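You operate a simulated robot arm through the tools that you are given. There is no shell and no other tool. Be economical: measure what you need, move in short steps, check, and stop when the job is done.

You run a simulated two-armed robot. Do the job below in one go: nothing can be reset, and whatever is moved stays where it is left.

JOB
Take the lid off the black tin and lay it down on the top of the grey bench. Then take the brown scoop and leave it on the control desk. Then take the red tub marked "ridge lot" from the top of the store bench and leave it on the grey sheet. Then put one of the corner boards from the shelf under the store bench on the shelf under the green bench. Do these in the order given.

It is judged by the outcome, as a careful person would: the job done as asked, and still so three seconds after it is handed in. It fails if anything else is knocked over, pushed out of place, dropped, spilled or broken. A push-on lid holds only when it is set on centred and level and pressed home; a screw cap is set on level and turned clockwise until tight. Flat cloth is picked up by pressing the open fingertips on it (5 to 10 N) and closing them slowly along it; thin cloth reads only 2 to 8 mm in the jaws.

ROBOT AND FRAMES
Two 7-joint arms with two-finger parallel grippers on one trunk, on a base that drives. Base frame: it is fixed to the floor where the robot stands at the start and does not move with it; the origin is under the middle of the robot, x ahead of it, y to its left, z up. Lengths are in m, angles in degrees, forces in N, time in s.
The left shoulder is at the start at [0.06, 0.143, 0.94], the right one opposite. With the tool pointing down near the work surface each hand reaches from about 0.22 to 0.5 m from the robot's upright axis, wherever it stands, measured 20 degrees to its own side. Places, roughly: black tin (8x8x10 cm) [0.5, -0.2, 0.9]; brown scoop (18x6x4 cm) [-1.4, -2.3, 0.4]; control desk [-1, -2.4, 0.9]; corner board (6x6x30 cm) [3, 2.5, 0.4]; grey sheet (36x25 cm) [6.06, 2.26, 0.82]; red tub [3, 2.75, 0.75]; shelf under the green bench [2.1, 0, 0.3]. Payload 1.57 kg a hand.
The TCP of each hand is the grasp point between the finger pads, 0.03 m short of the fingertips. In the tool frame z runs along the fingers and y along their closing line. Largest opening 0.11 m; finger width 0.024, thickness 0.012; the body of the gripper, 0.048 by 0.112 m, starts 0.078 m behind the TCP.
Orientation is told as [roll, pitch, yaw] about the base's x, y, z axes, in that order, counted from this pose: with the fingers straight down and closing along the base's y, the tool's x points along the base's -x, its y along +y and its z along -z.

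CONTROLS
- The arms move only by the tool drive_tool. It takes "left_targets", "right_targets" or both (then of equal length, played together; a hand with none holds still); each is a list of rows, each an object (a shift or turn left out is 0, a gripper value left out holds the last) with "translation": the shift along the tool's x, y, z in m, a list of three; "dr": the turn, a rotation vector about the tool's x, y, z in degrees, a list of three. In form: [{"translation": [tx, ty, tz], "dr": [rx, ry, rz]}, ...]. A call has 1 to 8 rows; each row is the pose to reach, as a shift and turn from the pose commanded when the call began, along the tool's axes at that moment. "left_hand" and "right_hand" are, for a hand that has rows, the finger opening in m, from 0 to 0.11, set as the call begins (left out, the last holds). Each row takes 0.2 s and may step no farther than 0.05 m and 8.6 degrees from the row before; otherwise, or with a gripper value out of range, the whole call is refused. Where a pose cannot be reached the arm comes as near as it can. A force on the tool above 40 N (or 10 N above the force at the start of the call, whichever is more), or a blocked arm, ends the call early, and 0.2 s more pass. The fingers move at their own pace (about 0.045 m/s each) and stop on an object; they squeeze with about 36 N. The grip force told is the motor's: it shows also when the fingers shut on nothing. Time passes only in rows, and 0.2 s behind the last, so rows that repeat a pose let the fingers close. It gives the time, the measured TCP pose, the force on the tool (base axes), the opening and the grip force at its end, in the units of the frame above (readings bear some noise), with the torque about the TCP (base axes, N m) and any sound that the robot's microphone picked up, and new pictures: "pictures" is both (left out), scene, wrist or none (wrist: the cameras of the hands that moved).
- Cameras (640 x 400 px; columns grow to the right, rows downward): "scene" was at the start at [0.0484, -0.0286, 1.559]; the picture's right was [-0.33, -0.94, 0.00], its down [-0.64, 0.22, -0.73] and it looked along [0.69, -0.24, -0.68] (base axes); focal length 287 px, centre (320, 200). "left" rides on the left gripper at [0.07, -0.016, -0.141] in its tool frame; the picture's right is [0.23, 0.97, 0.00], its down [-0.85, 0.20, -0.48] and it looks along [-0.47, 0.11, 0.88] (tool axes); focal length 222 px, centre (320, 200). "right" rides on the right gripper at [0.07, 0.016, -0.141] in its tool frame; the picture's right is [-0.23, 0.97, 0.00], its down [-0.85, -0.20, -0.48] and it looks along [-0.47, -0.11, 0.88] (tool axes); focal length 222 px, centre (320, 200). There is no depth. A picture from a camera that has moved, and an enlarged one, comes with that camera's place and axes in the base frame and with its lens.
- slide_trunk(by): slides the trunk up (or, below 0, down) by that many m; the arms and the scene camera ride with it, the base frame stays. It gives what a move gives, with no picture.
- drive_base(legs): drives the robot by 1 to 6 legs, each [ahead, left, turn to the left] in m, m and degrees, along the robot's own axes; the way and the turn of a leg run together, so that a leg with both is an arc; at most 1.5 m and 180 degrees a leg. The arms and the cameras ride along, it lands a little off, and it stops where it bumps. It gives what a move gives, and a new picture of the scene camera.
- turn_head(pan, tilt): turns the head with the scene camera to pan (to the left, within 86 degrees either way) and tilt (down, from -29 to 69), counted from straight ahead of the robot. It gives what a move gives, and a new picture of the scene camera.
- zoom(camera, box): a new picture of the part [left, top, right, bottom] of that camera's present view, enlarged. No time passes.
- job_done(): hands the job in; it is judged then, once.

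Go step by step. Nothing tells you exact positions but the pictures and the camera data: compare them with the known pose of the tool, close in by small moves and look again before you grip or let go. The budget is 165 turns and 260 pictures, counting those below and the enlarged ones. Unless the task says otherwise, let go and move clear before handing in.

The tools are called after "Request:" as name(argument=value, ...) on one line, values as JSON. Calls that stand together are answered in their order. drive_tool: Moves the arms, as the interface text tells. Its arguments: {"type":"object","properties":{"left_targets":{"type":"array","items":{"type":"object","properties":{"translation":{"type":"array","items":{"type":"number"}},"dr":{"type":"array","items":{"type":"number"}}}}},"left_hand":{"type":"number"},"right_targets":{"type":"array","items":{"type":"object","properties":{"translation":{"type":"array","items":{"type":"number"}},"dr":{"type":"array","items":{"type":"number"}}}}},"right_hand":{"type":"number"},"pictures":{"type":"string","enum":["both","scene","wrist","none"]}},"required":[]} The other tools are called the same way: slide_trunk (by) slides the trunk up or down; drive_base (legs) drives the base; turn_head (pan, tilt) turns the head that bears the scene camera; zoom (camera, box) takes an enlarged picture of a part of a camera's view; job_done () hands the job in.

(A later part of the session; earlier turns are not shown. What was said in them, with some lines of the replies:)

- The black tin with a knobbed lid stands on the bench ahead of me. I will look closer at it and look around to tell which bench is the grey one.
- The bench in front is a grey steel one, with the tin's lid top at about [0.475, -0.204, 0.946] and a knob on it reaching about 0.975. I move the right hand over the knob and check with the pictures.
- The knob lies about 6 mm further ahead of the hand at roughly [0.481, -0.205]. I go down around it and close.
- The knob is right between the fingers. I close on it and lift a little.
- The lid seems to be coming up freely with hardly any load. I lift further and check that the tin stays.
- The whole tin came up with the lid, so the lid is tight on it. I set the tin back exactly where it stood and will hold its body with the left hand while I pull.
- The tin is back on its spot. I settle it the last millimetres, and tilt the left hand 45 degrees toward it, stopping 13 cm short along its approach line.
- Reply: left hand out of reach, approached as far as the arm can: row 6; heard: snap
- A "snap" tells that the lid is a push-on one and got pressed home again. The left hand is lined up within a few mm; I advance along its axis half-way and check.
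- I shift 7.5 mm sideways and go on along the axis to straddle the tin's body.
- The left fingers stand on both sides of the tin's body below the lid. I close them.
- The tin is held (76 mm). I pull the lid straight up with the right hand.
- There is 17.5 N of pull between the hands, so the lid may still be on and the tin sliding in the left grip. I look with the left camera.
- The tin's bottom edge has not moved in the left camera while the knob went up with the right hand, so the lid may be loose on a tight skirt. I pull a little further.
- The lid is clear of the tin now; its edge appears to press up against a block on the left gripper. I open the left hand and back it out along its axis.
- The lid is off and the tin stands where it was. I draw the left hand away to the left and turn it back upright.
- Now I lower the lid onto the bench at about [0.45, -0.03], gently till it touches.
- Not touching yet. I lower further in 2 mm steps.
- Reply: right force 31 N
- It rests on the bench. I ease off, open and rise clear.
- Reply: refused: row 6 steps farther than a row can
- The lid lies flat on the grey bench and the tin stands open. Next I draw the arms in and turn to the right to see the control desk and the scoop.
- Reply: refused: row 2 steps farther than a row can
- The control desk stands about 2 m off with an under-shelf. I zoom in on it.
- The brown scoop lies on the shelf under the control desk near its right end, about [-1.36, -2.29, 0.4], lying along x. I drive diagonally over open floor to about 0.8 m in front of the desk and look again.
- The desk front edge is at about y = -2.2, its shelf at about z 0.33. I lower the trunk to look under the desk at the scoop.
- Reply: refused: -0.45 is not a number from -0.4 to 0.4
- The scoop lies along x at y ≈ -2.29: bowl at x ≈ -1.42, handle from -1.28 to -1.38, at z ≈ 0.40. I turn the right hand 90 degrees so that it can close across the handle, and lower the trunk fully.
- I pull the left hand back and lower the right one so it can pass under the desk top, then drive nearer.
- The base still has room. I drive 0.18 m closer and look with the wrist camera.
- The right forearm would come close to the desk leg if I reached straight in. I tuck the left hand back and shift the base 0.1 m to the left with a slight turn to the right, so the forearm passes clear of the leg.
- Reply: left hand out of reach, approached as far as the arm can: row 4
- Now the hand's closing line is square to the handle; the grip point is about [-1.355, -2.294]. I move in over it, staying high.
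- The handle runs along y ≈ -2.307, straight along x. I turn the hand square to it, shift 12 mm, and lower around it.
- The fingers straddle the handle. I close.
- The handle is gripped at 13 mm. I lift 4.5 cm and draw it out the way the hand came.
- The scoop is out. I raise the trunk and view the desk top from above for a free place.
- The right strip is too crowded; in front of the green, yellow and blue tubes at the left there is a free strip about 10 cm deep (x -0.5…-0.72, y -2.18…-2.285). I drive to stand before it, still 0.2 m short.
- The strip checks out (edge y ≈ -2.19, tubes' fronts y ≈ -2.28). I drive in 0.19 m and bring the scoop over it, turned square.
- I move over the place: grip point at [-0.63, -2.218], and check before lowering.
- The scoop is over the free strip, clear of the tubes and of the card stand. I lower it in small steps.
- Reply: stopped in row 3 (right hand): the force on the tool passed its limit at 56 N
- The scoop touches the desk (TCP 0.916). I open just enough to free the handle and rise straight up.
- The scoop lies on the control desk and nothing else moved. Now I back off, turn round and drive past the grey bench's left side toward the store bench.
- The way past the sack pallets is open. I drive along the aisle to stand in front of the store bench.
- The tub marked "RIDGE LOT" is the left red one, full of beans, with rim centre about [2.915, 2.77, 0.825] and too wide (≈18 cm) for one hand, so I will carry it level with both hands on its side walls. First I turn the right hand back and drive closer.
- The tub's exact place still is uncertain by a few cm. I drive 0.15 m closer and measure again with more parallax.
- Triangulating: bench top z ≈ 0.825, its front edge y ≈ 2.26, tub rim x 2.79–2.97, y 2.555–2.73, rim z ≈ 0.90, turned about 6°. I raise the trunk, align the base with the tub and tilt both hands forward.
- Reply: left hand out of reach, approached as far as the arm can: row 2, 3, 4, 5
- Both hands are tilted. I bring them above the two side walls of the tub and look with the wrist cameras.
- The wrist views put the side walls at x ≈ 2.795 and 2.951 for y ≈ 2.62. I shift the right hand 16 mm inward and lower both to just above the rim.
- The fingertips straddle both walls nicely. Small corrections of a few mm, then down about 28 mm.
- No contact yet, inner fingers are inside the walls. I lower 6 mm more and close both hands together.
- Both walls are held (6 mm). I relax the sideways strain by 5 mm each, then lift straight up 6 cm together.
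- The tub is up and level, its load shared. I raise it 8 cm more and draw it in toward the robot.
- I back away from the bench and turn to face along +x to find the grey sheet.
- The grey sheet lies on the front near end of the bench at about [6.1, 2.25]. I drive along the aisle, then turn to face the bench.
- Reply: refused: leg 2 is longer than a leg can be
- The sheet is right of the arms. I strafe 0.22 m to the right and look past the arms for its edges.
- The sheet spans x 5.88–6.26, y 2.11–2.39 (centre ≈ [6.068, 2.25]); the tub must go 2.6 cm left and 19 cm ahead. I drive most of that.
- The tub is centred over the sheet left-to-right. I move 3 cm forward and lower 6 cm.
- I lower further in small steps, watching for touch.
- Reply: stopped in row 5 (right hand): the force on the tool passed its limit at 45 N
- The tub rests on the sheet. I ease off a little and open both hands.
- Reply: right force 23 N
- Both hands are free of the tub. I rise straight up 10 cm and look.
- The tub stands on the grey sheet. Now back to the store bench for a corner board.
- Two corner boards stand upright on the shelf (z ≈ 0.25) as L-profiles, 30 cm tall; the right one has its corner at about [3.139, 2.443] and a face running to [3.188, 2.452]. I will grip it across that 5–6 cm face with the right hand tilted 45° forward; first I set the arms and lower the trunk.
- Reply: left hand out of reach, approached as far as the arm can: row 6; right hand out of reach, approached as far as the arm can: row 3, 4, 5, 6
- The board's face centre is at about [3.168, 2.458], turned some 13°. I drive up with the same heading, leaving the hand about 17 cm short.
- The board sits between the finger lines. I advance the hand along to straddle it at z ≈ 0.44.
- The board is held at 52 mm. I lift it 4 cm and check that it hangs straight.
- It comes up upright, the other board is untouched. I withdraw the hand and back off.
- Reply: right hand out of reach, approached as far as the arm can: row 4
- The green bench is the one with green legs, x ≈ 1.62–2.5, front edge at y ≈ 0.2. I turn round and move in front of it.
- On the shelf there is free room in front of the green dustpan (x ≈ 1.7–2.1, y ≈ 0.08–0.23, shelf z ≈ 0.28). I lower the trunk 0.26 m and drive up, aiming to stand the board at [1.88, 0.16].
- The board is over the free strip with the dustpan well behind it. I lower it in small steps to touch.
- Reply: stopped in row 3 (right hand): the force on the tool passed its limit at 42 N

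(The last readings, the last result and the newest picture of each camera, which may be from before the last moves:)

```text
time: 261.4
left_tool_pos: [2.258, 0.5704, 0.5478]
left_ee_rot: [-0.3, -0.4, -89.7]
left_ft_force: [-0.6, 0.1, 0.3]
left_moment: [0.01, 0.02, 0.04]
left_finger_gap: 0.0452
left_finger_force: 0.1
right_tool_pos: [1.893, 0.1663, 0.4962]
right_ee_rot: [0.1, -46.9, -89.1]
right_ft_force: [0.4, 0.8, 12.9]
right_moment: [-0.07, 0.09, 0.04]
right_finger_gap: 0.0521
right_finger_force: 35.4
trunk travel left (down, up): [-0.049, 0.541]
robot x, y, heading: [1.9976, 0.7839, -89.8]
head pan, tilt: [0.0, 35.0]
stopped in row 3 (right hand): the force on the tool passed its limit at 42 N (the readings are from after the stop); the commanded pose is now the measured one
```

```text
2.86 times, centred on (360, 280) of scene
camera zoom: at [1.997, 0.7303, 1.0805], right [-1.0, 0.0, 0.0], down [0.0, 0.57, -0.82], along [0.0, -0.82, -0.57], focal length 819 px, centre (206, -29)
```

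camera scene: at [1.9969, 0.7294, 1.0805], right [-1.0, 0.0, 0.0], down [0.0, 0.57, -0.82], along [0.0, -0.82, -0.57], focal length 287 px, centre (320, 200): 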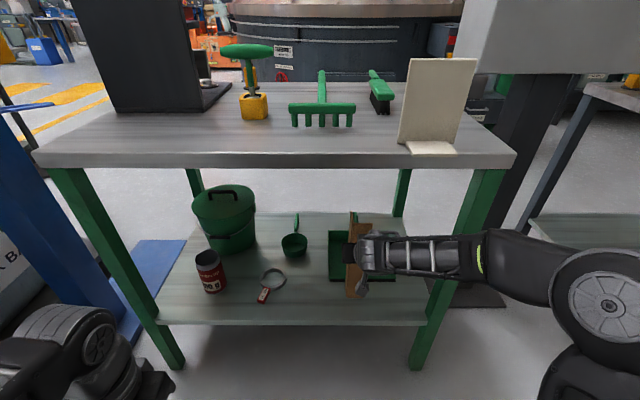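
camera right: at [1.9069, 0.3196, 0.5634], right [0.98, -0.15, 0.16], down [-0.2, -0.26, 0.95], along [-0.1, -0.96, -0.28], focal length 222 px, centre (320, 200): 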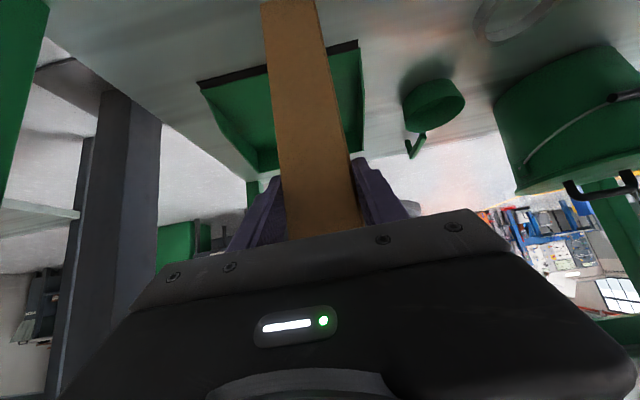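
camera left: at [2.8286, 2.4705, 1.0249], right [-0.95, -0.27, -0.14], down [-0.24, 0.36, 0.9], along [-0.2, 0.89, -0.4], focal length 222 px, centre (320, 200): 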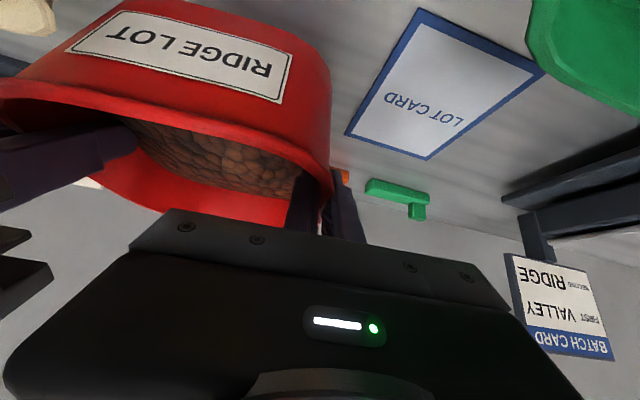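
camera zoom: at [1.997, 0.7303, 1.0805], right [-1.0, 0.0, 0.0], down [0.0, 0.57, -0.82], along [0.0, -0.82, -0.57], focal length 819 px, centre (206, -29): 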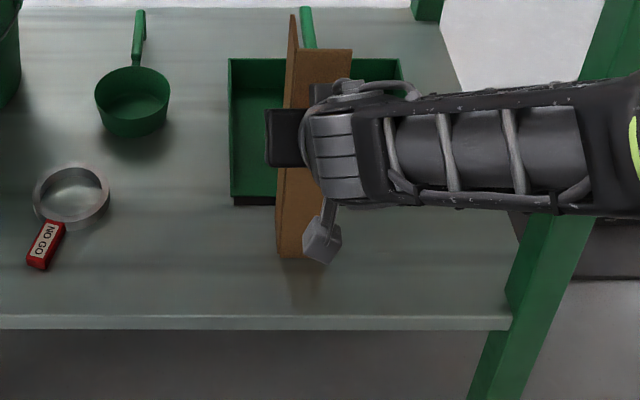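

It touches the shelf. I bring the hand's tilt back by a degree so the board stands flush, and open.

Request:
drive_tool(right_targets=[{"translation": [-0.0007, 0, -0.0007], "dr": [0, 1.1, 0]}, {"translation": [-0.0007, 0, -0.0007], "dr": [0, 1.1, 0]}], pictures="none")

Request:
drive_tool(right_targets=[{}, {}, {}, {}], right_hand=0.1, pictures="wrist")

Request:
zoom(camera="scene", box=[270, 210, 450, 350])

```text
time: 261.9
left_tool_pos: [2.2592, 0.5718, 0.5476]
left_ee_rot: [-0.2, -0.4, -89.7]
left_ft_force: [-0.8, 1.2, -0.2]
left_moment: [0.01, -0.01, 0.01]
left_finger_gap: 0.0447
left_finger_force: 0.0
right_tool_pos: [1.8921, 0.1658, 0.4968]
right_ee_rot: [0.0, -45.5, -89.2]
right_ft_force: [1.2, -5.3, 12.0]
right_moment: [-1.16, -0.05, 0.14]
right_finger_gap: 0.052
right_finger_force: 36.7
trunk travel left (down, up): [-0.049, 0.541]
robot x, y, heading: [1.9981, 0.7838, -89.8]
head pan, tilt: [0.0, 35.0]
```

```text
time: 262.9
left_tool_pos: [2.2584, 0.5702, 0.5477]
left_ee_rot: [-0.2, -0.3, -89.7]
left_ft_force: [-0.4, 0.5, 0.1]
left_moment: [0.01, 0.01, 0.0]
left_finger_gap: 0.0451
left_finger_force: 0.1
right_tool_pos: [1.8924, 0.1673, 0.4936]
right_ee_rot: [0.0, -45.5, -89.3]
right_ft_force: [0.2, 0.4, -0.3]
right_moment: [-0.02, 0.01, 0.03]
right_finger_gap: 0.0999
right_finger_force: 0.0
trunk travel left (down, up): [-0.049, 0.541]
robot x, y, heading: [1.9968, 0.7928, -89.8]
head pan, tilt: [0.0, 35.0]
camera right: at [1.907, 0.3165, 0.5442], right [0.98, -0.15, 0.16], down [-0.2, -0.26, 0.94], along [-0.1, -0.95, -0.28], focal length 222 px, centre (320, 200)
```

right: 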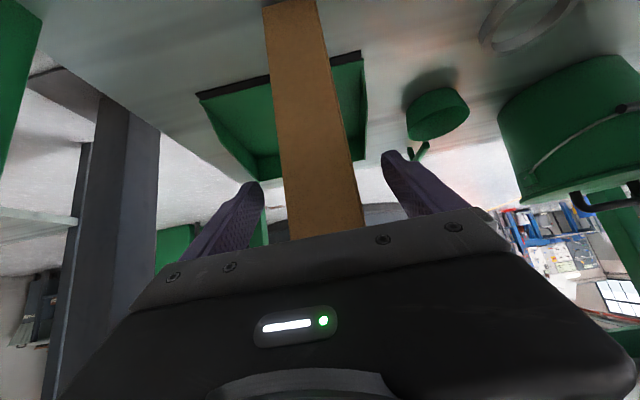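

```text
2.86 times, centred on (360, 280) of scene
camera zoom: at [1.9969, 0.7294, 1.0805], right [-1.0, 0.0, 0.0], down [0.0, 0.57, -0.82], along [0.0, -0.82, -0.57], focal length 819 px, centre (206, -29)
```

zoom: 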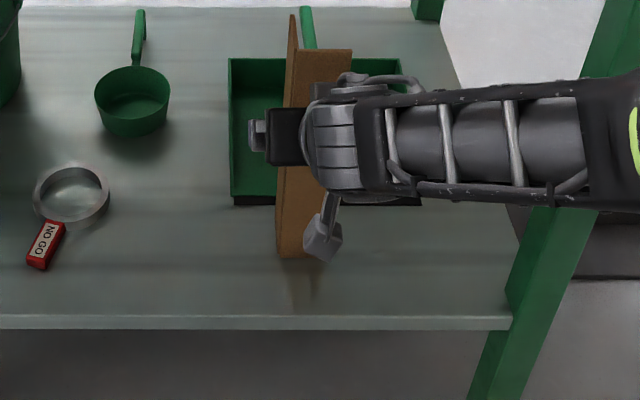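

The board stands by itself. I withdraw the hand straight back, then back the base off and take a last look.

Request:
drive_tool(right_targets=[{"translation": [0.02, 0, -0.021]}, {"translation": [0.049, 0, -0.05]}, {"translation": [0.077, 0, -0.079]}, {"translation": [0.105, 0, -0.108]}], pictures="none")

Request:
drive_base(legs=[[-0.35, 0, 0]])

Request:
zoom(camera="scene", box=[220, 130, 440, 300])

```text
time: 263.9
left_tool_pos: [2.2592, 0.5704, 0.5477]
left_ee_rot: [-0.2, -0.3, -89.8]
left_ft_force: [0.4, -0.1, 0.1]
left_moment: [0.03, 0.01, -0.01]
left_finger_gap: 0.0452
left_finger_force: 0.1
right_tool_pos: [1.8918, 0.3198, 0.4951]
right_ee_rot: [0.0, -45.4, -89.3]
right_ft_force: [0.1, 0.1, 0.2]
right_moment: [0.0, 0.01, 0.0]
right_finger_gap: 0.1
right_finger_force: 0.0
trunk travel left (down, up): [-0.049, 0.541]
robot x, y, heading: [1.999, 0.7892, -89.7]
head pan, tilt: [0.0, 35.0]
```

```text
time: 266.2
left_tool_pos: [2.2571, 0.921, 0.5476]
left_ee_rot: [-0.1, -0.3, -89.8]
left_ft_force: [0.0, 0.8, -0.8]
left_moment: [-0.03, 0.0, -0.01]
left_finger_gap: 0.045
left_finger_force: 0.1
right_tool_pos: [1.8895, 0.6693, 0.4948]
right_ee_rot: [0.0, -45.5, -89.5]
right_ft_force: [-0.3, -0.8, -0.7]
right_moment: [-0.01, -0.05, -0.01]
right_finger_gap: 0.0999
right_finger_force: 0.0
trunk travel left (down, up): [-0.049, 0.541]
robot x, y, heading: [1.9977, 1.142, -89.8]
head pan, tilt: [0.0, 35.0]
camera scene: at [1.9958, 1.0796, 1.0805], right [-1.0, 0.0, 0.0], down [0.0, 0.57, -0.82], along [0.0, -0.82, -0.57], focal length 287 px, centre (320, 200)
```

scene: 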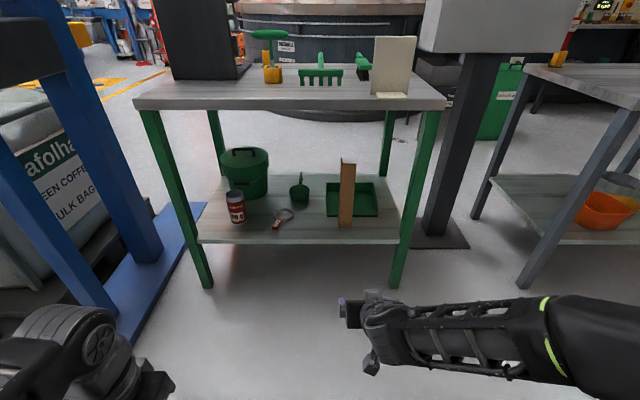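

```text
2.35 times, centred on (330, 215) of scene
camera zoom: at [1.9958, 1.0796, 1.0805], right [-1.0, 0.0, 0.0], down [0.0, 0.57, -0.82], along [0.0, -0.82, -0.57], focal length 674 px, centre (296, 165)
```

zoom: 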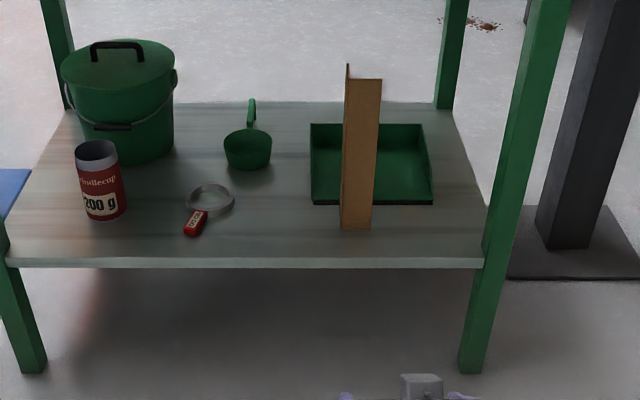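

The board stands upright on the shelf under the green bench and nothing else there has moved. All four parts are done in order and both hands are empty and clear, so I hand the job in.

Request:
job_done()

```text
The job is handed in.
```

I did all four parts in the order given and handed the job in:

- **Lid:** it is off the black tin and lies flat on the grey bench; the tin stands open where it was. The lid was a tight push-on, so the tin lifted with it once. I set the tin back, held it with the left hand and pulled the lid off.
- **Scoop:** it lies on the control desk, near the front edge by the blue, yellow and green tubes.
- **"Ridge lot" tub:** it stands on the grey sheet, carried there level with both hands.
- **Corner board:** one of them stands upright on the shelf under the green bench, in front of the dustpan.

From the pictures, nothing else was knocked over, moved out of place or spilled. Both hands are empty and clear.
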